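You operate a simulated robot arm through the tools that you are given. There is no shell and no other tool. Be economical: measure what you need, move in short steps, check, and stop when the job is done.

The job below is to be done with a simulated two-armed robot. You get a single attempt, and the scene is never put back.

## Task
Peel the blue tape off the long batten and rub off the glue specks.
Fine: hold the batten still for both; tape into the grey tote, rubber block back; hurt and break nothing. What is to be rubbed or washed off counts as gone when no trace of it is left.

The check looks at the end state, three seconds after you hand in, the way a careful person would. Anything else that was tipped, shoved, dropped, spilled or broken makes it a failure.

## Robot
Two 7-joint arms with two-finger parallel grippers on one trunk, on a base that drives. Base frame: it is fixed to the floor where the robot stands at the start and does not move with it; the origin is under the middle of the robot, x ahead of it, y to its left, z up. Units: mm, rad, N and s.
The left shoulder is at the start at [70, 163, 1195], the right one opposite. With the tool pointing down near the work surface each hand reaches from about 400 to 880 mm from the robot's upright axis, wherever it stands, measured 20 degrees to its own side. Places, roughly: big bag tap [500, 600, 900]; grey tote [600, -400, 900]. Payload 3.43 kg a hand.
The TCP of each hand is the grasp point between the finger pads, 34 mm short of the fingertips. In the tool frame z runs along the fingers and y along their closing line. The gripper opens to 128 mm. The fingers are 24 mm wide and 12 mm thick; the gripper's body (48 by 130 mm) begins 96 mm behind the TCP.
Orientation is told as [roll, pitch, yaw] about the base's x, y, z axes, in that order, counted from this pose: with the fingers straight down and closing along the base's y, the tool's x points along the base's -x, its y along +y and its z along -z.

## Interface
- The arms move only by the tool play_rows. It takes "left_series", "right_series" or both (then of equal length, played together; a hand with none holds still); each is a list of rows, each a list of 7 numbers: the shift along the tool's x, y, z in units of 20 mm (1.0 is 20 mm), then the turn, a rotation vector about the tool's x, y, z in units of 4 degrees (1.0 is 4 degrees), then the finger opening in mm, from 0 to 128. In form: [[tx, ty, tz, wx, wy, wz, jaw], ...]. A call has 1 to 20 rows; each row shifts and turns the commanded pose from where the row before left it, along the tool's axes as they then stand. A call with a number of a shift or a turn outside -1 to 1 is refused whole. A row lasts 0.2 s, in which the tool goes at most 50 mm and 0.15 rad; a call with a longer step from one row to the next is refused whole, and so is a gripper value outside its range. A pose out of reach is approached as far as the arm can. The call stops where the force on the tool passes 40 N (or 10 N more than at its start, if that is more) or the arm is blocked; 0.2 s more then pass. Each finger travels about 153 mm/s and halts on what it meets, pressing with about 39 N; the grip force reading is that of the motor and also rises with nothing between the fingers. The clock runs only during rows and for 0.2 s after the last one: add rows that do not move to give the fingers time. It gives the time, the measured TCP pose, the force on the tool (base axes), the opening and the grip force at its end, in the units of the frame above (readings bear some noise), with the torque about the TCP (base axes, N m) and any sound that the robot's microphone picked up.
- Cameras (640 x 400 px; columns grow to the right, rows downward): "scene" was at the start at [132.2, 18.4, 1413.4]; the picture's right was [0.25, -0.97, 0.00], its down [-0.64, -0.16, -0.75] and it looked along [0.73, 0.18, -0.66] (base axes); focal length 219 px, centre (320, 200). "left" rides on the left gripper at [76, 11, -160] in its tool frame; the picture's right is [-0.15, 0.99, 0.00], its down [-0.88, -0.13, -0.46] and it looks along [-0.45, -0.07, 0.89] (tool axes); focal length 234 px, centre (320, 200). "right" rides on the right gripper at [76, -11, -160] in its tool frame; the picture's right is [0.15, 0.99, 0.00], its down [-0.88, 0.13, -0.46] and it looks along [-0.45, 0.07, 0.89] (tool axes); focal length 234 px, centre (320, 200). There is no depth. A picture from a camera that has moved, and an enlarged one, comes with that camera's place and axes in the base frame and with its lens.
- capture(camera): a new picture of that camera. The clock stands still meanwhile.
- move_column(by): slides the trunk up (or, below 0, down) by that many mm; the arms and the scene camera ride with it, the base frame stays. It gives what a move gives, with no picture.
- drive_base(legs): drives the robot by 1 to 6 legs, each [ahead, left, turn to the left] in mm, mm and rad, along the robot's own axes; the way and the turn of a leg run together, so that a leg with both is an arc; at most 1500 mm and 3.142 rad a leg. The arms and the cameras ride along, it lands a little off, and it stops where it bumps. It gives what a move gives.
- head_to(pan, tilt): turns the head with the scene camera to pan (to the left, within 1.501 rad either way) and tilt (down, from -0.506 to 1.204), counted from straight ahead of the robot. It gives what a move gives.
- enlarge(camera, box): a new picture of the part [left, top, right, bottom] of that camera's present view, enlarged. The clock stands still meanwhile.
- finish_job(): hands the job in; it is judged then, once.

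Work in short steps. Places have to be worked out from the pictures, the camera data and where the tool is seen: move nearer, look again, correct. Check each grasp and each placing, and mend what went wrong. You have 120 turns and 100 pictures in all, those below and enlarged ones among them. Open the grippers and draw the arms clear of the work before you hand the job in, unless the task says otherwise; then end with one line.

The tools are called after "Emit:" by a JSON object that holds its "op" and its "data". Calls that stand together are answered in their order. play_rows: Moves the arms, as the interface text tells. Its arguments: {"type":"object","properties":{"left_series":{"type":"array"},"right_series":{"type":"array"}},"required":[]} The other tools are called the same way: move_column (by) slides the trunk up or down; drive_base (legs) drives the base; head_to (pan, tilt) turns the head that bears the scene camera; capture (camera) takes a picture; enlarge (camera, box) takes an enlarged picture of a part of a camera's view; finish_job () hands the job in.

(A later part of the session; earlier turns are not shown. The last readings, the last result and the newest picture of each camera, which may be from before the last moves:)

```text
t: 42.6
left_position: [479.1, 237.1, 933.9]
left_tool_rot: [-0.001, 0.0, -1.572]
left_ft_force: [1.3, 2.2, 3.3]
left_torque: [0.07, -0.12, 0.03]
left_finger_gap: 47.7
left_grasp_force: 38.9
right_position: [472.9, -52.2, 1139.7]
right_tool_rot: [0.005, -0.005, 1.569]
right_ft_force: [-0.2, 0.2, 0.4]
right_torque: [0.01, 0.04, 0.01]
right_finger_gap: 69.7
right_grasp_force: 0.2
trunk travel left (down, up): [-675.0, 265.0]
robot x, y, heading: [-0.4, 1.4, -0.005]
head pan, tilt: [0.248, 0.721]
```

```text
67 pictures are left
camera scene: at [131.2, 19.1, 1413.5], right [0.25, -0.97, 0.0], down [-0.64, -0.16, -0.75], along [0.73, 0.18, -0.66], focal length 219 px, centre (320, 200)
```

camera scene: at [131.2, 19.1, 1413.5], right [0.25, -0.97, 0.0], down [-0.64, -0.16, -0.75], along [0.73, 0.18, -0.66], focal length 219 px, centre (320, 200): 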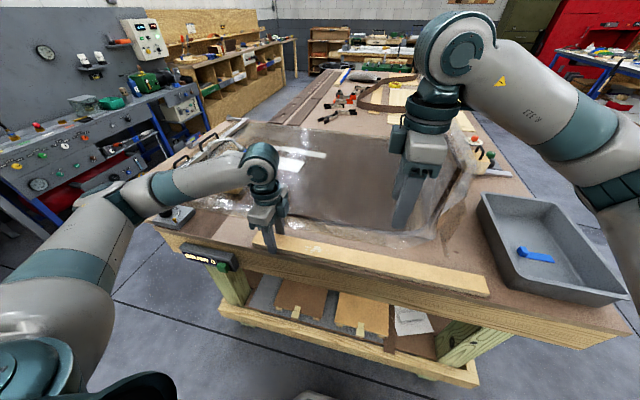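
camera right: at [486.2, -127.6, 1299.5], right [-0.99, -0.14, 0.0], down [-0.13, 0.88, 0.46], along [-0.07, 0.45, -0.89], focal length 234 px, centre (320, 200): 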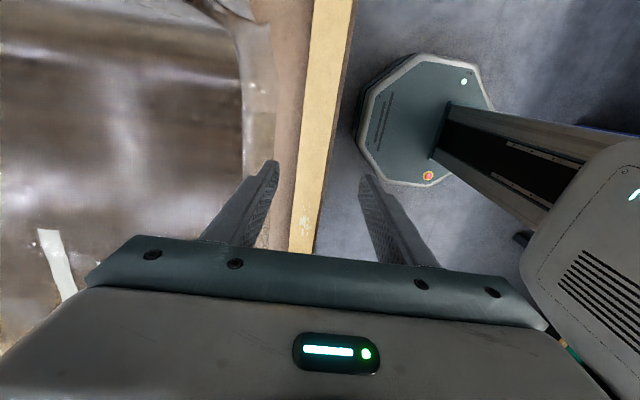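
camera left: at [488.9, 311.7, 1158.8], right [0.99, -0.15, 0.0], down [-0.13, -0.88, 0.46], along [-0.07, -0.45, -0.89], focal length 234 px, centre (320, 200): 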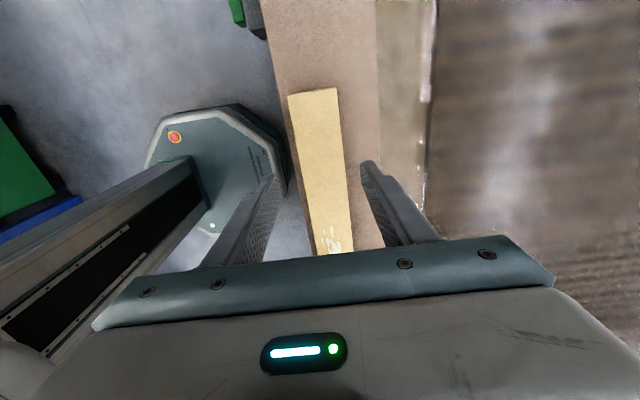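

Tape visible in tote. The batten centre here is x≈477; I shift +4 in x and lower to ~z 960, then look.

Emit:
{"op": "play_rows", "data": {"right_series": [[0, -0.2, 0.9, 0, 0, 0, 70], [0, 0, 0.9, 0, 0, 0, 70], [0, 0, 0.9, 0, 0, 0, 70], [0, 0, 0.9, 0, 0, 0, 70], [0, 0, 0.9, 0, 0, 0, 70], [0, 0, 0.9, 0, 0, 0, 70], [0, 0, 0.9, 0, 0, 0, 70], [0, 0, 0.9, 0, 0, 0, 70], [0, 0, 0.9, 0, 0, 0, 70], [0, 0, 0.9, 0, 0, 0, 70], [0, 0, 0, 0, 0, 0, 70]]}}

Emit:
{"op": "enlarge", "data": {"camera": "right", "box": [220, 60, 420, 260]}}

Emit:
{"op": "enlarge", "data": {"camera": "scene", "box": [240, 150, 480, 300]}}

```text
t: 45.0
left_position: [478.0, 236.6, 934.5]
left_tool_rot: [-0.002, 0.001, -1.57]
left_ft_force: [-1.1, -0.9, 1.1]
left_torque: [-0.06, -0.04, 0.03]
left_finger_gap: 47.7
left_grasp_force: 38.6
right_position: [470.9, -59.7, 1054.9]
right_tool_rot: [0.005, -0.006, 1.56]
right_ft_force: [-1.0, 0.1, 0.0]
right_torque: [-0.01, 0.01, 0.01]
right_finger_gap: 70.0
right_grasp_force: 0.3
right hand out of reach, approached as far as the arm can: row 5, 6, 7, 8, 9, 10
trunk travel left (down, up): [-675.0, 265.0]
robot x, y, heading: [-4.0, 0.7, 0.004]
head pan, tilt: [0.248, 0.721]
```

```text
2.00 times, centred on (320, 160) of right
camera zoom: at [484.6, -136.0, 1215.7], right [-0.99, -0.14, 0.01], down [-0.12, 0.88, 0.46], along [-0.07, 0.46, -0.89], focal length 468 px, centre (320, 280)
```

zoom: 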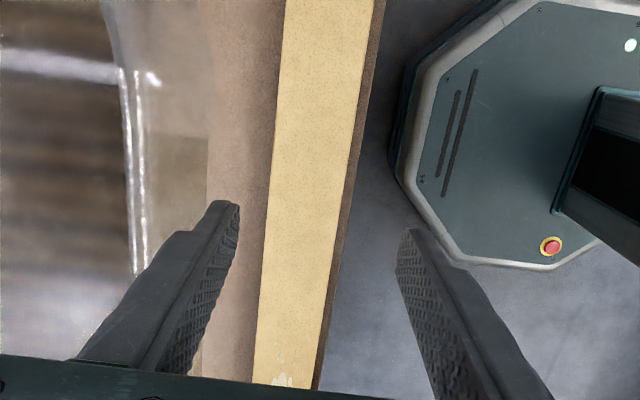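

```text
2.67 times, centred on (360, 225) of scene
camera zoom: at [131.1, 18.8, 1413.5], right [0.25, -0.97, 0.0], down [-0.64, -0.16, -0.75], along [0.73, 0.18, -0.66], focal length 583 px, centre (213, 133)
```

zoom: 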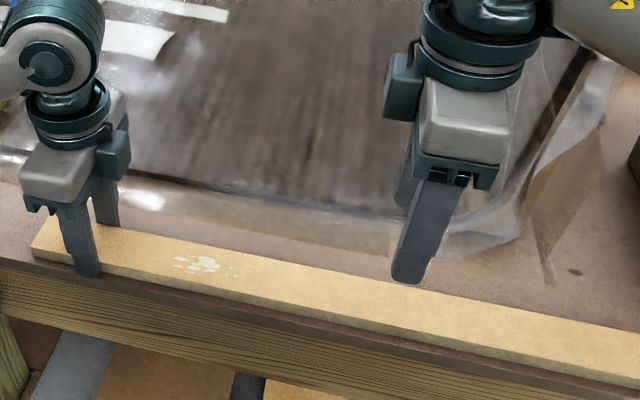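

The right hand can't fold that close with the trunk this low. I release the batten with the left hand and lift both hands, then raise the trunk so the arms are less folded.

Emit:
{"op": "play_rows", "data": {"left_series": [[0, 0, 0, 0, 0, 0, 54], [0, 0, 0, 0, 0, 0, 62], [0, 0, 0, 0, 0, 0, 72], [0, 0, 0, 0, 0, 0, 72], [0, 0, -0.5, 0, 0, 0, 72], [0, 0, -0.5, 0, 0, 0, 72], [0, 0, -1, 0, 0, 0, 72], [0, 0, -1, 0, 0, 0, 72], [0, 0, -1, 0, 0, 0, 72]], "right_series": [[0, 0, -0.5, 0, 0, 0, 72], [0, 0, -0.5, 0, 0, 0, 72], [0, 0, -0.5, 0, 0, 0, 72], [0, 0, -0.5, 0, 0, 0, 72], [0, 0, 0, 0, 0, 0, 72], [0, 0, 0, 0, 0, 0, 72], [0, 0, 0, 0, 0, 0, 72], [0, 0, 0, 0, 0, 0, 72], [0, 0, 0, 0, 0, 0, 72]]}}

Emit:
{"op": "move_column", "data": {"by": 150}}

Emit:
{"op": "capture", "data": {"camera": "scene"}}

```text
t: 47.0
left_position: [479.5, 235.8, 1013.3]
left_tool_rot: [-0.001, 0.003, -1.571]
left_ft_force: [0.1, -0.7, 0.3]
left_torque: [0.03, 0.0, 0.01]
left_finger_gap: 71.9
left_grasp_force: 0.0
right_position: [474.2, -58.8, 1097.3]
right_tool_rot: [0.005, -0.004, 1.568]
right_ft_force: [0.3, 0.4, 0.2]
right_torque: [-0.04, -0.02, 0.01]
right_finger_gap: 71.8
right_grasp_force: 0.0
trunk travel left (down, up): [-675.0, 265.0]
robot x, y, heading: [-2.7, -1.7, -0.003]
head pan, tilt: [0.248, 0.721]
```

```text
t: 48.8
left_position: [478.5, 236.1, 1164.7]
left_tool_rot: [-0.001, 0.003, -1.571]
left_ft_force: [0.0, -0.1, 0.2]
left_torque: [0.01, 0.01, 0.0]
left_finger_gap: 71.9
left_grasp_force: 0.0
right_position: [472.9, -58.7, 1245.7]
right_tool_rot: [0.005, -0.005, 1.569]
right_ft_force: [-0.1, -0.3, -0.6]
right_torque: [0.0, 0.04, 0.02]
right_finger_gap: 71.8
right_grasp_force: 0.1
trunk travel left (down, up): [-825.0, 115.0]
robot x, y, heading: [0.3, 0.2, 0.003]
head pan, tilt: [0.248, 0.721]
```

```text
64 pictures are left
camera scene: at [131.6, 19.0, 1563.4], right [0.25, -0.97, 0.0], down [-0.64, -0.16, -0.75], along [0.73, 0.18, -0.66], focal length 219 px, centre (320, 200)
```

scene: 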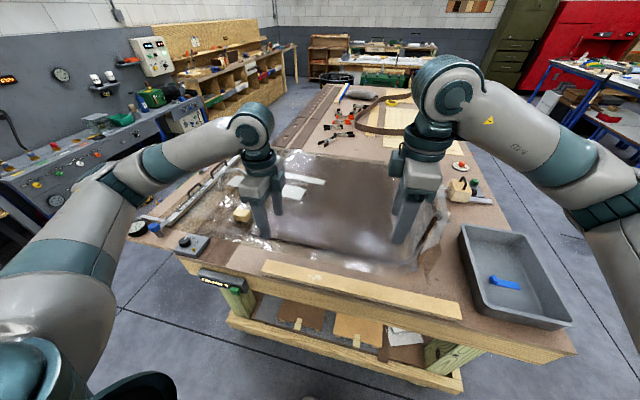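

Now lower the right hand to hold at y≈-58.

Emit:
{"op": "play_rows", "data": {"right_series": [[0, -0.2, 0.9, 0, 0, 0, 72], [0, 0, 0.95, 0, 0, 0, 72], [0, 0, 0.95, 0, 0, 0, 72], [0, 0, 0.95, 0, 0, 0, 72], [0, 0, 0.95, 0, 0, 0, 72], [0, 0, 0.95, 0, 0, 0, 72], [0, 0, 0.95, 0, 0, 0, 72], [0, 0, 0.95, 0, 0, 0, 72], [0, 0, 0.95, 0, 0, 0, 72], [0, 0, 0.95, 0, 0, 0, 72], [0, 0, 0.95, 0, 0, 0, 72], [0, 0, 0.95, 0, 0, 0, 72], [0, 0, 0.95, 0, 0, 0, 72], [0, 0, 0.95, 0, 0, 0, 72], [0, 0, 0, 0, 0, 0, 72]]}}

Emit:
{"op": "enlarge", "data": {"camera": "right", "box": [220, 60, 420, 260]}}

```text
t: 52.0
left_position: [480.4, 238.2, 1164.2]
left_tool_rot: [0.0, 0.003, -1.572]
left_ft_force: [-0.3, 0.1, -0.5]
left_torque: [-0.04, 0.01, 0.0]
left_finger_gap: 72.0
left_grasp_force: 0.1
right_position: [469.2, -70.6, 1199.3]
right_tool_rot: [0.008, -0.005, 1.559]
right_ft_force: [0.1, -0.4, -0.6]
right_torque: [0.0, 0.05, 0.01]
right_finger_gap: 71.9
right_grasp_force: 0.0
right hand out of reach, approached as far as the arm can: row 2, 3, 4, 5, 6, 7, 8, 9, 10, 11, 12, 13, 14
trunk travel left (down, up): [-825.0, 115.0]
robot x, y, heading: [1.0, -0.4, 0.0]
head pan, tilt: [0.248, 0.721]
```

```text
2.00 times, centred on (320, 160) of right
camera zoom: at [480.5, -146.7, 1359.0], right [-0.99, -0.14, 0.01], down [-0.12, 0.88, 0.46], along [-0.07, 0.46, -0.89], focal length 468 px, centre (320, 280)
```

zoom: 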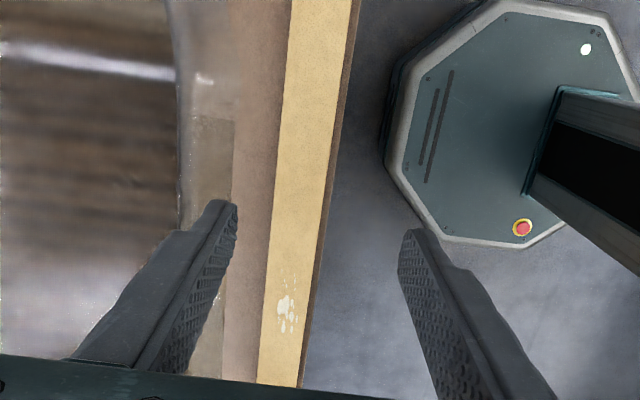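

The limit rides with the trunk, so a lower trunk should help instead. I raise both hands first, then lower the trunk by 300.

Emit:
{"op": "play_rows", "data": {"left_series": [[0, 0, -1, 0, 0, 0, 72], [0, 0, -1, 0, 0, 0, 72], [0, 0, -1, 0, 0, 0, 72], [0, 0, -1, 0, 0, 0, 72], [0, 0, -1, 0, 0, 0, 72], [0, 0, -1, 0, 0, 0, 72], [0, 0, -1, 0, 0, 0, 72], [0, 0, -1, 0, 0, 0, 72], [0, 0, -1, 0, 0, 0, 72], [0, 0, -1, 0, 0, 0, 72]], "right_series": [[0, 0, -1, 0, 0, 0, 72], [0, 0, -1, 0, 0, 0, 72], [0, 0, -1, 0, 0, 0, 72], [0, 0, -1, 0, 0, 0, 72], [0, 0, -1, 0, 0, 0, 72], [0, 0, -1, 0, 0, 0, 72], [0, 0, -1, 0, 0, 0, 72], [0, 0, -1, 0, 0, 0, 72], [0, 0, -1, 0, 0, 0, 72], [0, 0, -1, 0, 0, 0, 72]]}}

Emit:
{"op": "capture", "data": {"camera": "scene"}}

```text
t: 54.2
left_position: [477.6, 236.7, 1364.0]
left_tool_rot: [-0.002, 0.003, -1.571]
left_ft_force: [0.2, 0.2, -0.3]
left_torque: [-0.05, 0.0, 0.01]
left_finger_gap: 71.8
left_grasp_force: 0.0
right_position: [449.5, -65.8, 1394.5]
right_tool_rot: [0.002, -0.005, 1.566]
right_ft_force: [0.0, -0.1, -0.1]
right_torque: [-0.01, -0.01, 0.0]
right_finger_gap: 71.8
right_grasp_force: 0.1
right hand out of reach, approached as far as the arm can: row 7, 8, 9, 10
trunk travel left (down, up): [-825.0, 115.0]
robot x, y, heading: [-1.5, 1.6, 0.002]
head pan, tilt: [0.248, 0.721]
```

```text
62 pictures are left
camera scene: at [130.0, 18.9, 1563.5], right [0.25, -0.97, 0.0], down [-0.64, -0.16, -0.75], along [0.73, 0.18, -0.66], focal length 219 px, centre (320, 200)
```

scene: 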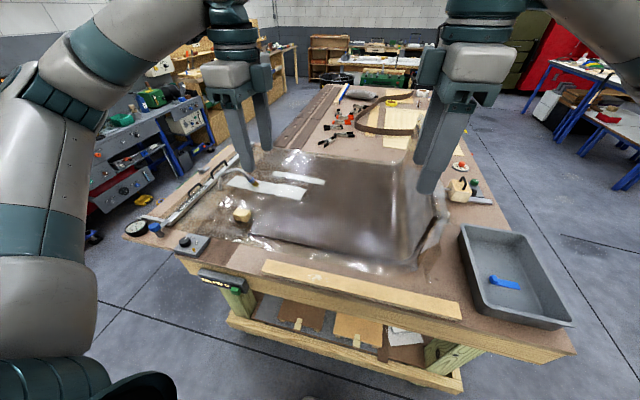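

Both hands are high. Lowering the trunk 300 mm.

Emit:
{"op": "move_column", "data": {"by": -300}}

Emit:
{"op": "capture", "data": {"camera": "scene"}}

```text
t: 57.2
left_position: [479.3, 237.8, 1063.9]
left_tool_rot: [-0.001, 0.002, -1.57]
left_ft_force: [-0.4, 0.0, -0.6]
left_torque: [0.01, -0.01, -0.02]
left_finger_gap: 71.7
left_grasp_force: 0.1
right_position: [451.0, -64.7, 1094.0]
right_tool_rot: [0.004, -0.005, 1.566]
right_ft_force: [0.3, -0.7, -0.4]
right_torque: [0.02, -0.02, 0.0]
right_finger_gap: 71.9
right_grasp_force: 0.1
trunk travel left (down, up): [-525.0, 415.0]
robot x, y, heading: [-3.1, -2.0, 0.0]
head pan, tilt: [0.248, 0.721]
```

```text
61 pictures are left
camera scene: at [131.2, 19.0, 1263.5], right [0.25, -0.97, 0.0], down [-0.64, -0.16, -0.75], along [0.73, 0.18, -0.66], focal length 219 px, centre (320, 200)
```

scene: 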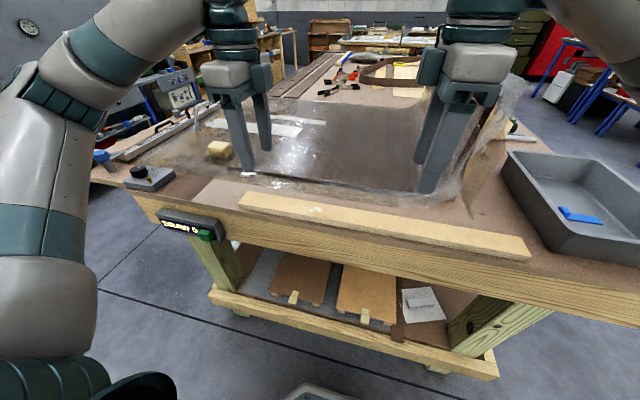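

Now lower the right hand onto the batten line (x≈477), to z≈960.

Emit:
{"op": "play_rows", "data": {"right_series": [[0, -0.65, 0, 0, 0, 0, 72], [0, -0.65, 0, 0, 0, 0, 72], [0, 0, 0.7, 0, 0, 0, 72], [0, 0, 1, 0, 0, 0, 72], [0, 0, 1, 0, 0, 0, 72], [0, 0, 1, 0, 0, 0, 72], [0, 0, 1, 0, 0, 0, 72], [0, 0, 1, 0, 0, 0, 72], [0, 0, 1, 0, 0, 0, 72], [0, 0, 0, 0, 0, 0, 72]]}}

Emit:
{"op": "enlarge", "data": {"camera": "right", "box": [220, 60, 420, 260]}}

Emit:
{"op": "enlarge", "data": {"camera": "scene", "box": [220, 60, 540, 270]}}

```text
t: 59.4
left_position: [477.6, 237.6, 1065.6]
left_tool_rot: [-0.002, 0.001, -1.571]
left_ft_force: [0.1, -1.0, -0.1]
left_torque: [-0.04, -0.02, 0.01]
left_finger_gap: 71.8
left_grasp_force: 0.1
right_position: [455.2, -58.5, 953.2]
right_tool_rot: [0.002, -0.006, 1.565]
right_ft_force: [-0.2, -0.4, 0.3]
right_torque: [-0.01, 0.0, 0.01]
right_finger_gap: 71.8
right_grasp_force: 0.0
right hand out of reach, approached as far as the arm can: row 1, 2
trunk travel left (down, up): [-525.0, 415.0]
robot x, y, heading: [-2.8, 1.1, -0.003]
head pan, tilt: [0.248, 0.721]
```

```text
2.00 times, centred on (320, 160) of right
camera zoom: at [467.8, -134.2, 1113.3], right [-0.99, -0.14, 0.0], down [-0.12, 0.88, 0.46], along [-0.07, 0.46, -0.89], focal length 468 px, centre (320, 280)
```

zoom: 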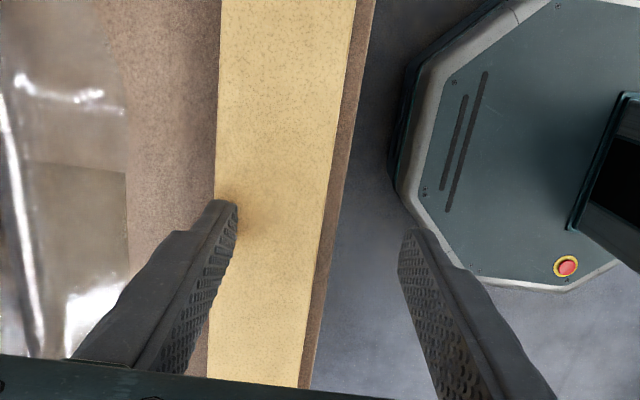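

```text
1.90 times, centred on (380, 165) of scene
camera zoom: at [131.1, 19.1, 1263.5], right [0.25, -0.97, 0.0], down [-0.64, -0.16, -0.75], along [0.73, 0.18, -0.66], focal length 416 px, centre (206, 267)
```

zoom: 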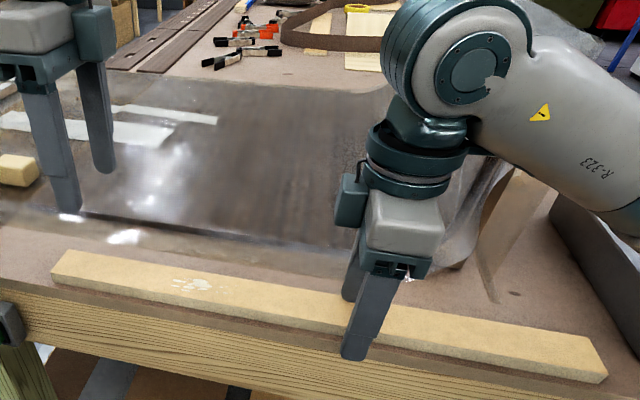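

It reaches now. Batten centre at y≈-59 is x≈477; I lift slightly, shift +22 in x and check.

Emit:
{"op": "play_rows", "data": {"right_series": [[0, 0, -0.8, 0, 0, 0, 72], [0, -0.55, 0, 0, 0, 0, 72], [0, -0.55, 0, 0, 0, 0, 72], [0, 0, 0, 0, 0, 0, 72]]}}

Emit:
{"op": "enlarge", "data": {"camera": "right", "box": [220, 60, 420, 260]}}

```text
t: 60.4
left_position: [478.8, 236.7, 1063.7]
left_tool_rot: [-0.001, 0.001, -1.57]
left_ft_force: [0.6, 0.2, 0.6]
left_torque: [-0.02, 0.0, -0.03]
left_finger_gap: 72.0
left_grasp_force: 0.1
right_position: [475.3, -57.1, 968.9]
right_tool_rot: [0.004, -0.003, 1.565]
right_ft_force: [-0.3, -0.5, 0.1]
right_torque: [0.0, 0.01, -0.01]
right_finger_gap: 72.0
right_grasp_force: 0.0
trunk travel left (down, up): [-525.0, 415.0]
robot x, y, heading: [-0.7, -0.7, 0.001]
head pan, tilt: [0.248, 0.721]
```

```text
2.00 times, centred on (320, 160) of right
camera zoom: at [487.8, -134.0, 1128.9], right [-0.99, -0.14, 0.0], down [-0.12, 0.88, 0.46], along [-0.07, 0.46, -0.89], focal length 468 px, centre (320, 280)
```

zoom: 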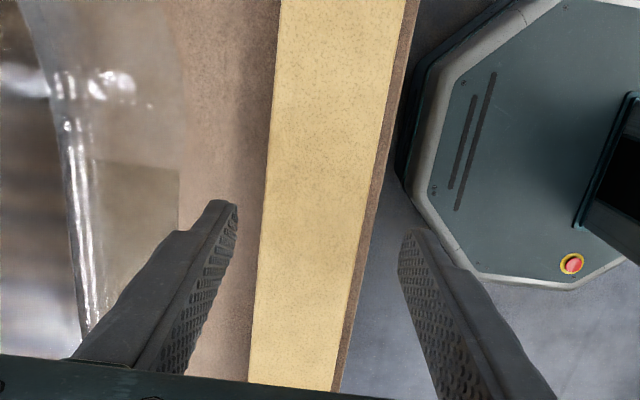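

Centred. I descend to z≈935 and grip the batten.

Emit:
{"op": "play_rows", "data": {"right_series": [[0, -0.12, 0.6, 0, 0, 0, 72], [0, 0, 0.6, 0, 0, 0, 72], [0, 0, 0.5, 0, 0, 0, 72], [0, 0, 0, 0, 0, 0, 58], [0, 0, 0, 0, 0, 0, 52], [0, 0, 0, 0, 0, 0, 47], [0, 0, 0, 0, 0, 0, 42], [0, 0, 0, 0, 0, 0, 40]]}}

Emit:
{"op": "enlarge", "data": {"camera": "scene", "box": [220, 120, 540, 300]}}

Emit:
{"op": "capture", "data": {"camera": "left"}}

```text
t: 62.2
left_position: [479.0, 237.2, 1062.7]
left_tool_rot: [0.0, 0.002, -1.57]
left_ft_force: [0.0, 0.6, -0.4]
left_torque: [-0.02, 0.02, 0.03]
left_finger_gap: 72.1
left_grasp_force: 0.0
right_position: [474.6, -55.1, 935.7]
right_tool_rot: [0.002, -0.003, 1.564]
right_ft_force: [0.0, 0.3, -0.1]
right_torque: [-0.06, 0.0, 0.1]
right_finger_gap: 47.8
right_grasp_force: 38.7
right hand out of reach, approached as far as the arm can: row 1
trunk travel left (down, up): [-525.0, 415.0]
robot x, y, heading: [-1.1, -2.5, 0.001]
head pan, tilt: [0.248, 0.721]
```

```text
2.00 times, centred on (380, 210) of scene
camera zoom: at [131.5, 19.0, 1263.4], right [0.25, -0.97, 0.0], down [-0.64, -0.16, -0.75], along [0.73, 0.18, -0.66], focal length 437 px, centre (200, 180)
```

zoom: 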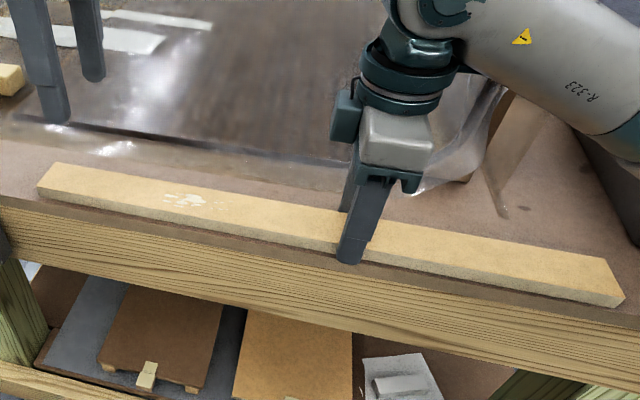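

```text
56 pictures are left
camera left: at [490.0, 313.9, 1221.5], right [0.99, -0.15, 0.0], down [-0.13, -0.88, 0.46], along [-0.07, -0.45, -0.89], focal length 234 px, centre (320, 200)
```

left: 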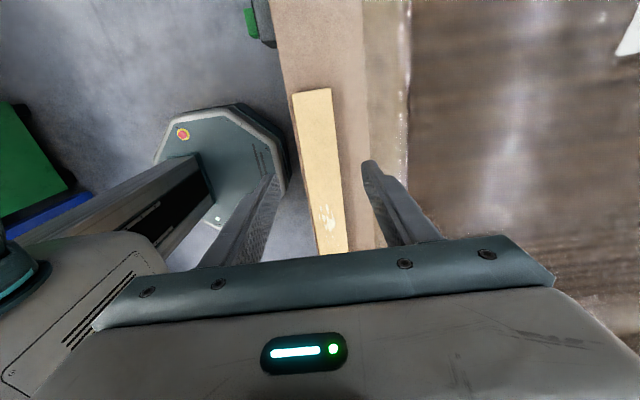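

Right hand holds the batten (47.8 mm). Now move the left hand toward the block, staying high.

Emit:
{"op": "play_rows", "data": {"left_series": [[0.92, 0.73, 0, 0, 0, 0, 72], [0.92, 0.73, 0, 0, 0, 0, 72], [0.92, 0.73, 0, 0, 0, 0, 72], [0.92, 0.73, 0, 0, 0, 0, 72], [0.92, 0.73, 0, 0, 0, 0, 72], [0.92, 0.73, 0, 0, 0, 0, 72], [0.92, 0.73, 0, 0, 0, 0, 72], [0.92, 0.73, 0, 0, 0, 0, 72], [0.92, 0.73, 0, 0, 0, 0, 72], [0.92, 0.73, 0, 0, 0, 0, 72], [0.92, 0.73, 0, 0, 0, 0, 72], [0, 0, 0, 0, 0, 0, 72]]}}

Emit:
{"op": "capture", "data": {"camera": "left"}}

Emit:
{"op": "enlarge", "data": {"camera": "scene", "box": [60, 60, 340, 240]}}

```text
t: 64.8
left_position: [640.0, 439.0, 1062.7]
left_tool_rot: [-0.002, -0.001, -1.573]
left_ft_force: [-1.2, 0.6, -0.1]
left_torque: [-0.01, -0.02, 0.03]
left_finger_gap: 71.9
left_grasp_force: 0.0
right_position: [475.1, -56.5, 935.3]
right_tool_rot: [0.003, -0.004, 1.564]
right_ft_force: [0.9, -1.0, 0.0]
right_torque: [-0.09, 0.01, 0.0]
right_finger_gap: 47.3
right_grasp_force: 39.3
trunk travel left (down, up): [-525.0, 415.0]
robot x, y, heading: [1.2, 3.1, -0.006]
head pan, tilt: [0.248, 0.721]
```

```text
55 pictures are left
camera left: at [651.2, 516.1, 1221.5], right [0.99, -0.15, 0.0], down [-0.13, -0.88, 0.46], along [-0.07, -0.45, -0.89], focal length 234 px, centre (320, 200)
```

left: 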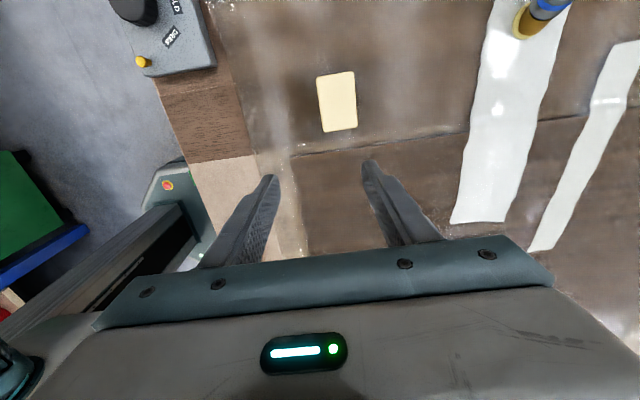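

```text
2.22 times, centred on (200, 150) of scene
camera zoom: at [131.6, 18.9, 1263.4], right [0.25, -0.97, 0.0], down [-0.64, -0.16, -0.75], along [0.73, 0.18, -0.66], focal length 486 px, centre (587, 311)
```

zoom: 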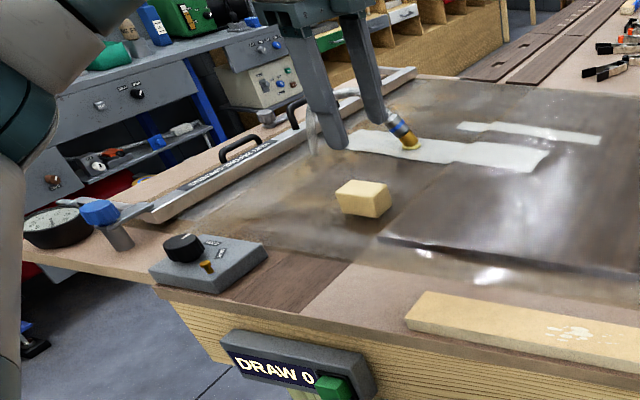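

Block ≈ 40 (x) × 59 (y) mm, centred at about (666, 490), turned about 3°. I move over it and down to z≈1000.

Emit:
{"op": "play_rows", "data": {"left_series": [[0.85, 0.43, 0, 0, 0, 0.2, 72], [0.85, 0.43, 0, 0, 0, 0.2, 72], [0.85, 0.43, 0, 0, 0, 0.2, 72], [0, 0, 0.8, 0, 0, 0, 72], [0, 0, 0.8, 0, 0, 0, 72], [0, 0, 0.8, 0, 0, 0, 72], [0, 0, 0.7, 0, 0, 0, 72], [0, 0, 0, 0, 0, 0, 72]]}}

Emit:
{"op": "enlarge", "data": {"camera": "left", "box": [220, 60, 420, 260]}}

Emit:
{"op": "enlarge", "data": {"camera": "scene", "box": [140, 80, 300, 180]}}

```text
t: 66.6
left_position: [666.3, 490.8, 1000.9]
left_tool_rot: [-0.001, 0.001, -1.614]
left_ft_force: [0.3, 0.0, 0.1]
left_torque: [0.02, 0.04, -0.04]
left_finger_gap: 71.8
left_grasp_force: 0.0
right_position: [475.6, -56.4, 936.1]
right_tool_rot: [0.003, -0.004, 1.564]
right_ft_force: [0.3, -0.5, 0.5]
right_torque: [0.15, -0.06, 0.02]
right_finger_gap: 47.4
right_grasp_force: 39.1
trunk travel left (down, up): [-525.0, 415.0]
robot x, y, heading: [-2.3, 0.3, -0.001]
head pan, tilt: [0.248, 0.721]
```

```text
2.00 times, centred on (320, 160) of left
camera zoom: at [680.2, 566.5, 1159.6], right [0.98, -0.19, 0.0], down [-0.17, -0.87, 0.45], along [-0.09, -0.45, -0.89], focal length 468 px, centre (320, 280)
```

zoom: 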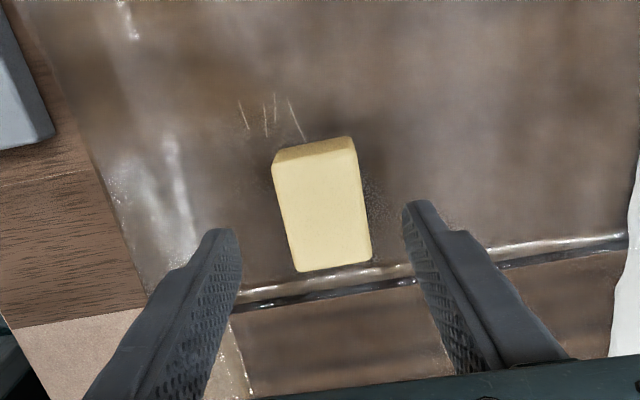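

```text
4.00 times, centred on (220, 130) of scene
camera zoom: at [131.6, 18.9, 1263.4], right [0.25, -0.97, 0.0], down [-0.64, -0.16, -0.75], along [0.73, 0.18, -0.66], focal length 874 px, centre (720, 480)
```

zoom: 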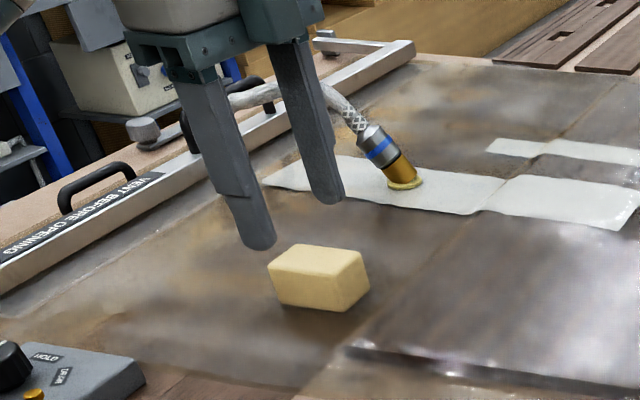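

Block is square to the axes, centred at about (667, 489). I undo the yaw, lower until tips are ≈918 (about 15 mm above the bag), and close on it.

Emit:
{"op": "play_rows", "data": {"left_series": [[0, 0, 0, 0, 0, -0.6, 72], [-0.05, 0.03, 0.8, 0, 0, 0, 72], [0, 0, 0.8, 0, 0, 0, 72], [0, 0, 0.85, 0, 0, 0, 72], [0, 0, 0, 0, 0, 0, 60], [0, 0, 0, 0, 0, 0, 50], [0, 0, 0, 0, 0, 0, 44], [0, 0, 0, 0, 0, 0, 38], [0, 0, 0, 0, 0, 0, 34], [0, 0, 0, 0, 0, 0, 34]]}}

Emit:
{"op": "enlarge", "data": {"camera": "scene", "box": [140, 80, 300, 180]}}

Emit:
{"op": "enlarge", "data": {"camera": "left", "box": [220, 60, 420, 260]}}

```text
t: 68.8
left_position: [665.7, 490.2, 952.3]
left_tool_rot: [-0.002, 0.002, -1.57]
left_ft_force: [1.0, 0.8, -0.6]
left_torque: [0.03, 0.0, 0.0]
left_finger_gap: 40.9
left_grasp_force: 39.2
right_position: [474.3, -55.5, 936.0]
right_tool_rot: [0.003, -0.005, 1.564]
right_ft_force: [0.6, 0.0, 0.0]
right_torque: [0.02, -0.02, -0.01]
right_finger_gap: 47.6
right_grasp_force: 39.2
trunk travel left (down, up): [-525.0, 415.0]
robot x, y, heading: [2.0, 2.8, 0.004]
head pan, tilt: [0.248, 0.721]
```

```text
4.00 times, centred on (220, 130) of scene
camera zoom: at [131.7, 19.0, 1263.4], right [0.25, -0.97, 0.0], down [-0.64, -0.16, -0.75], along [0.73, 0.18, -0.66], focal length 874 px, centre (720, 480)
```

zoom: 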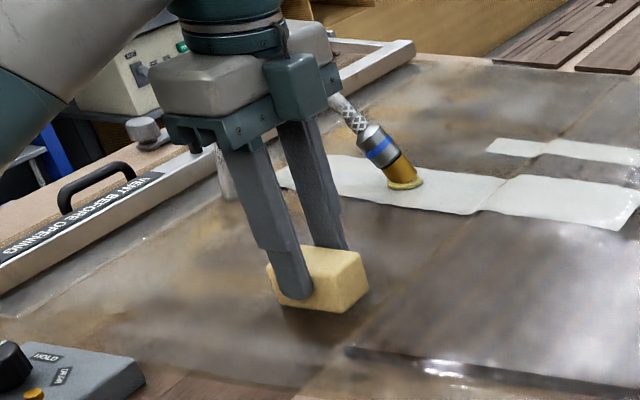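

```text
2.00 times, centred on (320, 160) of left
camera zoom: at [677.4, 566.2, 1110.9], right [0.99, -0.15, 0.0], down [-0.13, -0.88, 0.46], along [-0.07, -0.45, -0.89], focal length 468 px, centre (320, 280)
```

zoom: 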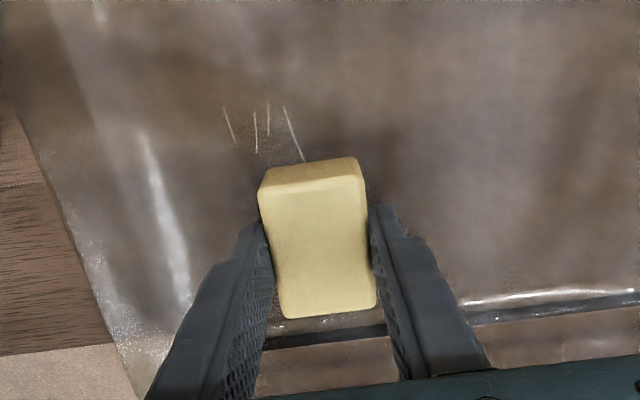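

Block is gripped (40.9 mm; home TCP 665.7, 490.2, 952.3). I lift it and carry it toward the specks, stopping at about (478, 150).

Emit:
{"op": "play_rows", "data": {"left_series": [[0, 0, -0.6, 0, 0, 0, 34], [0, 0, -0.8, 0, 0, 0, 34], [0, 0, -0.8, 0, 0, 0, 34], [0, 0, -0.8, 0, 0, 0, 34], [0, 0, 0, 0, 0, 0, 34]]}}

Emit:
{"op": "play_rows", "data": {"left_series": [[-0.85, -0.47, 0, 0, 0, 0, 34], [-0.85, -0.47, 0, 0, 0, 0, 34], [-0.85, -0.47, 0, 0, 0, 0, 34], [-0.85, -0.47, 0, 0, 0, 0, 34], [-0.85, -0.47, 0, 0, 0, 0, 34], [-0.85, -0.47, 0, 0, 0, 0, 34], [-0.85, -0.47, 0, 0, 0, 0, 34], [-0.85, -0.47, 0, 0, 0, 0, 34], [-0.85, -0.47, 0, 0, 0, 0, 34], [-0.85, -0.47, 0, 0, 0, 0, 34], [-0.85, -0.47, 0, 0, 0, 0, 34], [-0.85, -0.47, 0, 0, 0, 0, 34], [-0.85, -0.47, 0, 0, 0, 0, 34], [-0.85, -0.47, 0, 0, 0, 0, 34], [-0.85, -0.47, 0, 0, 0, 0, 34], [-0.85, -0.47, 0, 0, 0, 0, 34], [-0.85, -0.47, 0, 0, 0, 0, 34], [-0.85, -0.47, 0, 0, 0, 0, 34], [-0.85, -0.47, 0, 0, 0, 0, 34], [-0.85, -0.47, 0, 0, 0, 0, 34]]}}

Emit:
{"op": "enlarge", "data": {"camera": "scene", "box": [220, 120, 420, 245]}}

Emit:
{"op": "enlarge", "data": {"camera": "left", "box": [200, 40, 440, 260]}}

```text
t: 70.0
left_position: [667.6, 490.3, 1012.6]
left_tool_rot: [-0.002, -0.001, -1.57]
left_ft_force: [-0.1, 0.9, -0.6]
left_torque: [0.0, 0.03, 0.03]
left_finger_gap: 40.9
left_grasp_force: 39.1
right_position: [474.8, -56.0, 933.9]
right_tool_rot: [0.004, -0.004, 1.563]
right_ft_force: [-0.2, 0.1, 0.2]
right_torque: [0.13, -0.06, -0.03]
right_finger_gap: 47.8
right_grasp_force: 38.9
trunk travel left (down, up): [-525.0, 415.0]
robot x, y, heading: [-0.3, -0.5, -0.003]
head pan, tilt: [0.248, 0.721]
```

```text
t: 74.2
left_position: [479.3, 149.2, 1012.2]
left_tool_rot: [-0.003, -0.001, -1.571]
left_ft_force: [0.7, -0.6, -1.0]
left_torque: [0.01, -0.03, -0.02]
left_finger_gap: 41.4
left_grasp_force: 39.2
right_position: [475.1, -56.5, 934.9]
right_tool_rot: [0.004, -0.003, 1.563]
right_ft_force: [-0.7, -0.4, 0.4]
right_torque: [-0.22, -0.01, -0.01]
right_finger_gap: 47.7
right_grasp_force: 39.3
trunk travel left (down, up): [-525.0, 415.0]
robot x, y, heading: [-0.7, 2.4, -0.0]
head pan, tilt: [0.248, 0.721]
```

```text
3.20 times, centred on (320, 182) of scene
camera zoom: at [131.5, 18.5, 1263.4], right [0.25, -0.97, 0.0], down [-0.64, -0.16, -0.75], along [0.73, 0.19, -0.66], focal length 700 px, centre (320, 256)
```

zoom: 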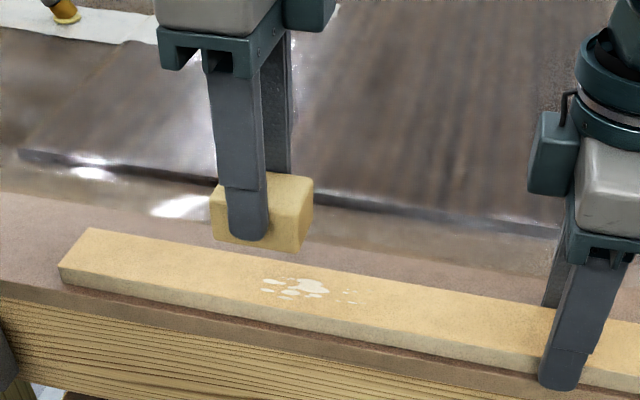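

```text
1.82 times, centred on (320, 150) of left
camera zoom: at [489.9, 225.4, 1170.4], right [0.99, -0.15, 0.0], down [-0.13, -0.88, 0.46], along [-0.07, -0.45, -0.89], focal length 426 px, centre (320, 291)
```

zoom: 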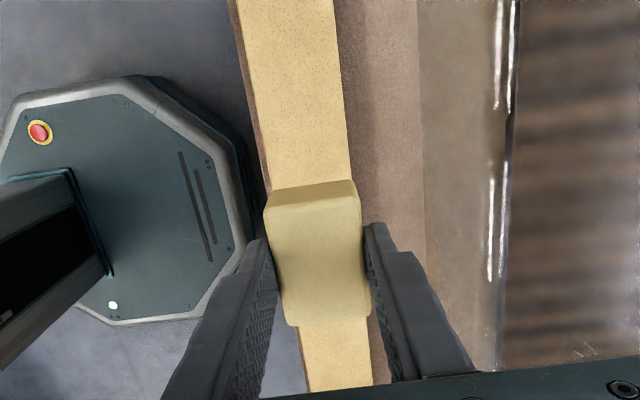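

Specks lie at x 464–490, y 78–152. I lower the block at y≈149 to near contact, then in 2 mm steps.

Emit:
{"op": "play_rows", "data": {"left_series": [[0, 0, 0.6, 0, 0, 0, 34], [0, 0, 0.6, 0, 0, 0, 34], [0, 0, 0.6, 0, 0, 0, 34], [0, 0, 0.1, 0, 0, 0, 34], [0, 0, 0.1, 0, 0, 0, 34], [0, 0, 0, 0, 0, 0, 34]]}}

Emit:
{"op": "enlarge", "data": {"camera": "scene", "box": [220, 150, 380, 250]}}

```text
t: 75.6
left_position: [478.9, 149.6, 971.7]
left_tool_rot: [-0.003, -0.001, -1.571]
left_ft_force: [0.2, 1.0, 0.2]
left_torque: [-0.02, -0.04, 0.04]
left_finger_gap: 40.8
left_grasp_force: 38.6
right_position: [475.5, -55.2, 935.5]
right_tool_rot: [0.003, -0.004, 1.564]
right_ft_force: [0.1, 0.2, -0.7]
right_torque: [0.02, -0.03, -0.02]
right_finger_gap: 47.8
right_grasp_force: 39.3
trunk travel left (down, up): [-525.0, 415.0]
robot x, y, heading: [0.6, -0.9, 0.001]
head pan, tilt: [0.248, 0.721]
```

```text
4.00 times, centred on (300, 200) of scene
camera zoom: at [131.7, 19.0, 1263.4], right [0.25, -0.97, 0.0], down [-0.64, -0.16, -0.75], along [0.73, 0.18, -0.66], focal length 874 px, centre (400, 200)
```

zoom: 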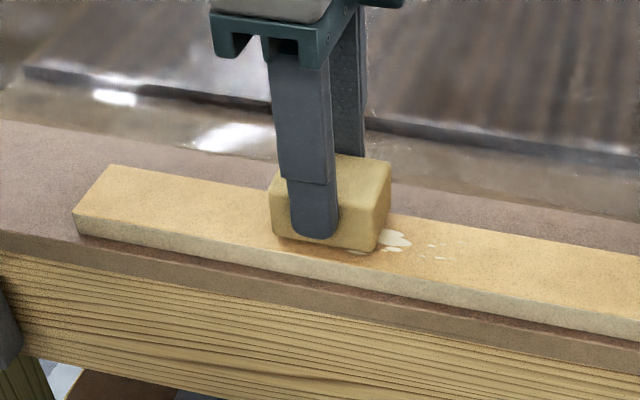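

Not yet in contact but very close. I continue in small steps.

Emit:
{"op": "play_rows", "data": {"left_series": [[0, 0, 0.1, 0, 0, 0, 34], [0, 0, 0.1, 0, 0, 0, 34], [0, 0, 0.1, 0, 0, 0, 34], [0, 0, 0, 0, 0, 0, 34]]}}

```text
t: 76.6
left_position: [478.4, 150.1, 967.2]
left_tool_rot: [0.004, 0.001, -1.57]
left_ft_force: [-0.4, 2.4, 16.7]
left_torque: [-0.41, 0.15, -0.04]
left_finger_gap: 40.7
left_grasp_force: 38.6
right_position: [475.6, -56.5, 936.5]
right_tool_rot: [0.003, -0.003, 1.563]
right_ft_force: [3.2, 1.4, -8.7]
right_torque: [0.17, -0.31, -0.42]
right_finger_gap: 47.6
right_grasp_force: 39.1
trunk travel left (down, up): [-525.0, 415.0]
robot x, y, heading: [-2.0, -0.2, 0.003]
head pan, tilt: [0.248, 0.721]
```

Contact at 17 N. Now a slow rubbing stroke along y from 150 to 76 and back.

Emit:
{"op": "play_rows", "data": {"left_series": [[-0.5, 0, 0, 0, 0, 0, 34], [-0.5, 0, 0, 0, 0, 0, 34], [-0.5, 0, 0, 0, 0, 0, 34], [-0.5, 0, 0, 0, 0, 0, 34], [-0.5, 0, 0, 0, 0, 0, 34], [-0.5, 0, 0, 0, 0, 0, 34], [-0.5, 0, 0, 0, 0, 0, 34], [-0.2, 0, 0, 0, 0, 0, 34], [0.5, 0, 0, 0, 0, 0, 34], [0.5, 0, 0, 0, 0, 0, 34], [0.5, 0, 0, 0, 0, 0, 34], [0.5, 0, 0, 0, 0, 0, 34], [0.5, 0, 0, 0, 0, 0, 34], [0.5, 0, 0, 0, 0, 0, 34], [0.5, 0, 0, 0, 0, 0, 34], [0.2, 0, 0, 0, 0, 0, 34]]}}

Emit:
{"op": "enlarge", "data": {"camera": "scene", "box": [220, 150, 380, 250]}}

```text
t: 77.8
left_position: [479.4, 101.9, 966.9]
left_tool_rot: [-0.001, 0.0, -1.57]
left_ft_force: [-0.8, -0.2, 5.5]
left_torque: [-0.15, 0.01, -0.03]
left_finger_gap: 41.1
left_grasp_force: 38.3
right_position: [474.7, -57.3, 935.7]
right_tool_rot: [0.003, -0.003, 1.564]
right_ft_force: [-0.3, -1.1, 1.9]
right_torque: [0.17, -0.04, 0.09]
right_finger_gap: 47.5
right_grasp_force: 39.3
trunk travel left (down, up): [-525.0, 415.0]
robot x, y, heading: [0.1, -3.7, 0.003]
head pan, tilt: [0.248, 0.721]
stopped in row 6 (left hand): the force on the tool passed its limit at 41 N (the readings are from after the stop); the commanded pose is now the measured one
```

```text
4.00 times, centred on (300, 200) of scene
camera zoom: at [130.8, 18.6, 1263.4], right [0.25, -0.97, 0.0], down [-0.64, -0.16, -0.75], along [0.73, 0.18, -0.66], focal length 874 px, centre (400, 200)
```

zoom: 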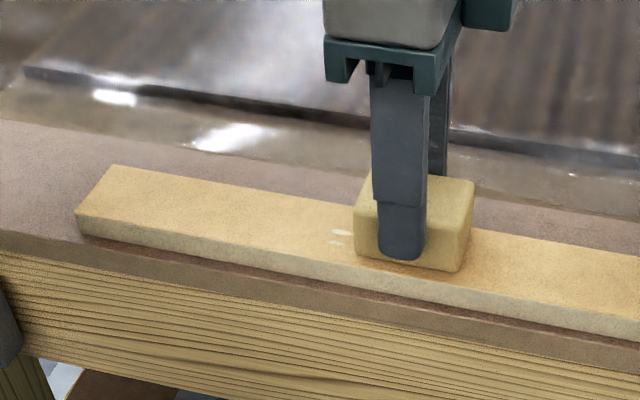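

Pressure rose to 41 N mid-stroke and relaxed to 5 N. I continue with the lighter pressure, out to y≈78 and back.

Emit:
{"op": "play_rows", "data": {"left_series": [[-0.4, 0, 0, 0, 0, 0, 34], [-0.4, 0, 0, 0, 0, 0, 34], [-0.4, 0, 0, 0, 0, 0, 34], [0.4, 0, 0, 0, 0, 0, 34], [0.4, 0, 0, 0, 0, 0, 34], [0.4, 0, 0, 0, 0, 0, 34], [0.4, 0, 0, 0, 0, 0, 34], [0.4, 0, 0, 0, 0, 0, 34], [0.4, 0, 0, 0, 0, 0, 34], [0.4, 0, 0, 0, 0, 0, 34], [0.4, 0, 0, 0, 0, 0, 34], [0.4, 0, 0, 0, 0, 0, 34], [0, 0, 0, 0, 0, 0, 34]]}}

Emit:
{"op": "enlarge", "data": {"camera": "scene", "box": [260, 170, 360, 232]}}

```text
t: 80.6
left_position: [479.7, 150.8, 967.8]
left_tool_rot: [-0.001, 0.003, -1.572]
left_ft_force: [-0.2, -5.0, 6.0]
left_torque: [-0.17, 0.0, -0.03]
left_finger_gap: 41.0
left_grasp_force: 39.3
right_position: [474.1, -56.6, 936.4]
right_tool_rot: [0.003, -0.001, 1.562]
right_ft_force: [-1.1, 3.9, 2.4]
right_torque: [0.59, -0.1, -0.07]
right_finger_gap: 47.6
right_grasp_force: 38.5
trunk travel left (down, up): [-525.0, 415.0]
robot x, y, heading: [-1.5, 2.7, 0.001]
head pan, tilt: [0.248, 0.721]
```

```text
6.40 times, centred on (310, 201) of scene
camera zoom: at [130.7, 18.7, 1263.5], right [0.25, -0.97, 0.0], down [-0.64, -0.16, -0.75], along [0.73, 0.18, -0.66], focal length 1399 px, centre (384, 194)
```

zoom: 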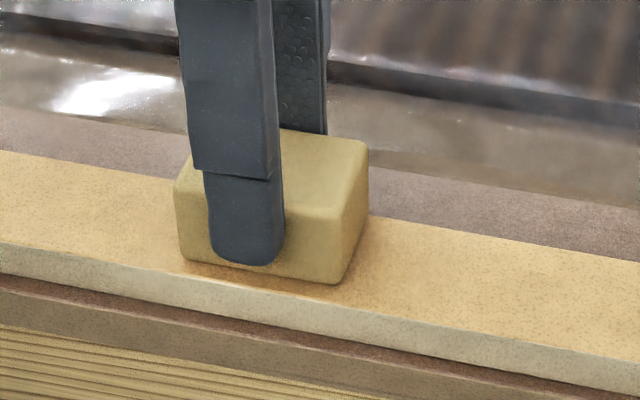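

The uncovered part is clean already. I do another pass at a bit more pressure, with a small x offset, then lift and inspect.

Emit:
{"op": "play_rows", "data": {"left_series": [[0.4, -0.1, 0.03, 0, 0, 0, 34], [0.4, -0.1, 0, 0, 0, 0, 34], [-0.4, 0, 0, 0, 0, 0, 34], [-0.4, 0, 0, 0, 0, 0, 34], [-0.4, 0, 0, 0, 0, 0, 34], [-0.4, 0, 0, 0, 0, 0, 34], [-0.4, 0, 0, 0, 0, 0, 34], [-0.4, 0, 0, 0, 0, 0, 34], [-0.4, 0, 0, 0, 0, 0, 34], [-0.4, 0, 0, 0, 0, 0, 34], [-0.4, 0, 0, 0, 0, 0, 34], [-0.4, 0, 0, 0, 0, 0, 34], [-0.4, 0.1, 0, 0, 0, 0, 34], [0.4, 0.2, 0, 0, 0, 0, 34], [0.4, 0.1, 0, 0, 0, 0, 34], [0.4, 0, 0, 0, 0, 0, 34], [0.4, 0, 0, 0, 0, 0, 34], [0.4, 0, 0, 0, 0, 0, 34], [0.4, 0, 0, 0, 0, 0, 34], [0.4, 0, 0, 0, 0, 0, 34]]}}

Emit:
{"op": "play_rows", "data": {"left_series": [[0.4, 0, 0, 0, 0, 0, 34], [0.4, 0, 0, 0, 0, 0, 34], [0.4, 0, 0, 0, 0, 0, 34], [0, 0, -0.3, 0, 0, 0, 34], [0, 0, -0.7, 0, 0, 0, 34], [0.6, 0, -0.8, 0, 0, 0, 34], [1, 0, -0.8, 0, 0, 0, 34], [1, 0, 0, 0, 0, 0, 34], [1, 0, 0, 0, 0, 0, 34], [1, 0, 0, 0, 0, 0, 34], [1, 0, 0, 0, 0, 0, 34], [0, 0, 0, 0, 0, 0, 34]]}}

Emit:
{"op": "enlarge", "data": {"camera": "scene", "box": [230, 160, 370, 248]}}

Emit:
{"op": "enlarge", "data": {"camera": "left", "box": [260, 90, 400, 260]}}

```text
t: 84.8
left_position: [483.3, 135.1, 966.0]
left_tool_rot: [0.0, 0.003, -1.568]
left_ft_force: [0.8, -13.4, 16.7]
left_torque: [-0.49, -0.02, 0.03]
left_finger_gap: 41.4
left_grasp_force: 38.5
right_position: [474.6, -55.9, 934.9]
right_tool_rot: [0.004, -0.001, 1.564]
right_ft_force: [1.5, 20.0, -0.4]
right_torque: [0.84, -0.25, -0.2]
right_finger_gap: 47.5
right_grasp_force: 39.4
trunk travel left (down, up): [-525.0, 415.0]
robot x, y, heading: [-0.9, 0.1, 0.01]
head pan, tilt: [0.248, 0.721]
```

```text
t: 87.4
left_position: [482.0, 270.9, 1017.7]
left_tool_rot: [0.001, 0.002, -1.571]
left_ft_force: [-0.6, 0.8, -0.1]
left_torque: [0.0, 0.02, 0.0]
left_finger_gap: 41.1
left_grasp_force: 39.3
right_position: [475.1, -56.7, 936.2]
right_tool_rot: [0.003, -0.003, 1.563]
right_ft_force: [-1.8, -1.8, 9.2]
right_torque: [-0.23, -0.14, -0.47]
right_finger_gap: 47.4
right_grasp_force: 39.0
trunk travel left (down, up): [-525.0, 415.0]
robot x, y, heading: [-1.8, 2.5, 0.0]
head pan, tilt: [0.248, 0.721]
```

```text
4.55 times, centred on (300, 204) of scene
camera zoom: at [130.5, 19.0, 1263.5], right [0.25, -0.97, 0.0], down [-0.64, -0.16, -0.75], along [0.73, 0.18, -0.66], focal length 994 px, centre (411, 182)
```

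zoom: 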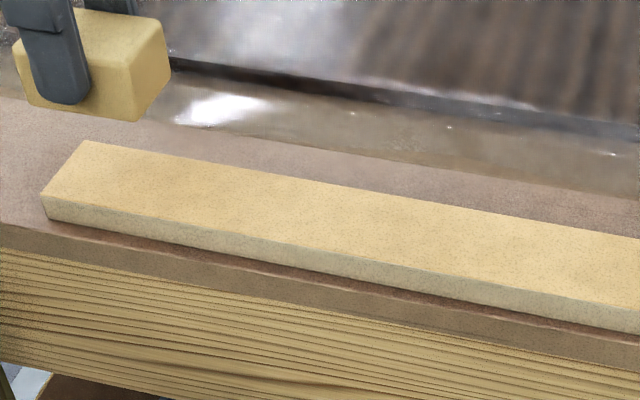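

```text
2.35 times, centred on (330, 175) of left
camera zoom: at [492.4, 346.7, 1176.9], right [0.99, -0.15, 0.0], down [-0.13, -0.88, 0.45], along [-0.07, -0.45, -0.89], focal length 551 px, centre (296, 259)
```

zoom: 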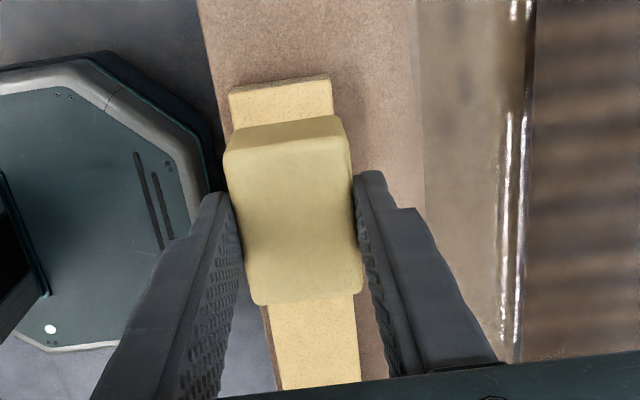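

It looks clean. I zoom in harder to be sure no trace is left, from two cameras.

Emit:
{"op": "enlarge", "data": {"camera": "scene", "box": [270, 185, 340, 229]}}

Emit:
{"op": "enlarge", "data": {"camera": "right", "box": [280, 160, 400, 260]}}

```text
9.09 times, centred on (305, 207) of scene
camera zoom: at [130.5, 19.0, 1263.5], right [0.25, -0.97, 0.0], down [-0.64, -0.16, -0.75], along [0.73, 0.18, -0.66], focal length 1987 px, centre (456, 136)
```

zoom: 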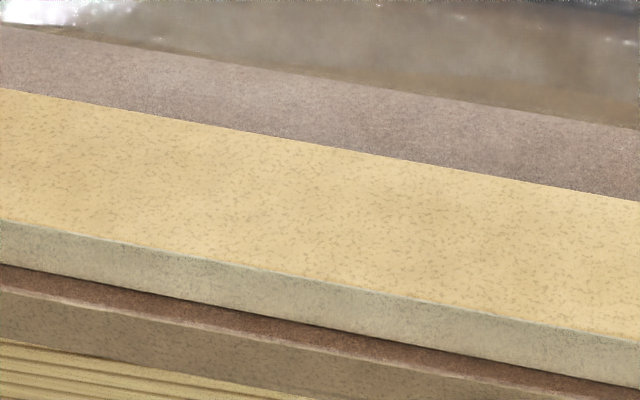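

```text
4.00 times, centred on (340, 210) of right
camera zoom: at [486.8, -132.8, 1095.2], right [-0.99, -0.14, 0.0], down [-0.12, 0.88, 0.46], along [-0.07, 0.45, -0.89], focal length 937 px, centre (240, 160)
```

zoom: 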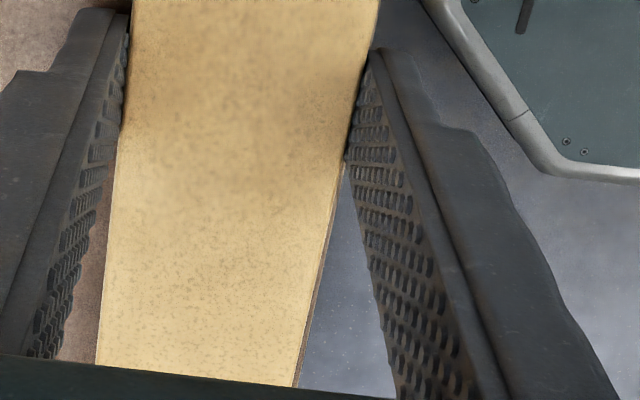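

The batten is clean. I carry the block back to over its home spot.

Emit:
{"op": "play_rows", "data": {"left_series": [[0.914, 0.769, 0, 0, 0, 0, 34], [0.914, 0.769, 0, 0, 0, 0, 34], [0.914, 0.769, 0, 0, 0, 0, 34], [0.914, 0.769, 0, 0, 0, 0, 34], [0.914, 0.769, 0, 0, 0, 0, 34], [0.914, 0.769, 0, 0, 0, 0, 34], [0.914, 0.769, 0, 0, 0, 0, 34], [0.914, 0.769, 0, 0, 0, 0, 34], [0.914, 0.769, 0, 0, 0, 0, 34], [0.914, 0.769, 0, 0, 0, 0, 34], [0.914, 0.769, 0, 0, 0, 0, 34], [0.914, 0.769, 0, 0, 0, 0, 34], [0, 0, 0.7, 0, 0, 0, 34], [0, 0, 0.7, 0, 0, 0, 34], [0, 0, 0.7, 0, 0, 0, 34], [0, 0, 0.7, 0, 0, 0, 34], [0, 0, 0, 0, 0, 0, 34]]}}

Emit:
{"op": "enlarge", "data": {"camera": "scene", "box": [140, 80, 300, 180]}}

```text
t: 91.0
left_position: [666.9, 489.9, 962.9]
left_tool_rot: [0.002, 0.002, -1.57]
left_ft_force: [0.0, 1.1, -0.5]
left_torque: [0.0, 0.0, -0.02]
left_finger_gap: 40.9
left_grasp_force: 39.6
right_position: [474.7, -56.9, 934.3]
right_tool_rot: [0.003, -0.001, 1.561]
right_ft_force: [-0.2, 1.8, 7.9]
right_torque: [-0.28, -0.04, -0.22]
right_finger_gap: 47.7
right_grasp_force: 38.8
trunk travel left (down, up): [-525.0, 415.0]
robot x, y, heading: [-3.8, 1.0, -0.003]
head pan, tilt: [0.248, 0.721]
```

```text
4.00 times, centred on (220, 130) of scene
camera zoom: at [130.8, 19.3, 1263.5], right [0.25, -0.97, 0.0], down [-0.64, -0.16, -0.75], along [0.73, 0.18, -0.66], focal length 874 px, centre (720, 480)
```

zoom: 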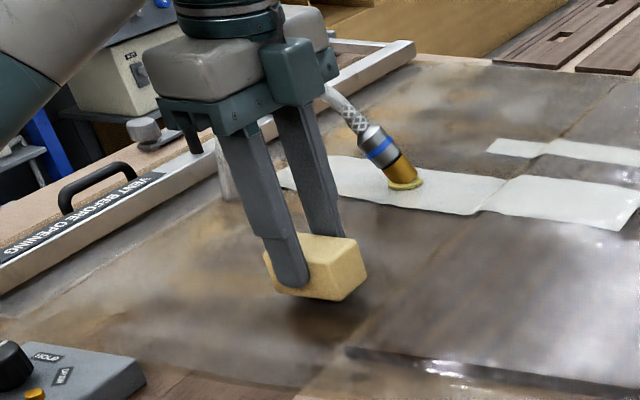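

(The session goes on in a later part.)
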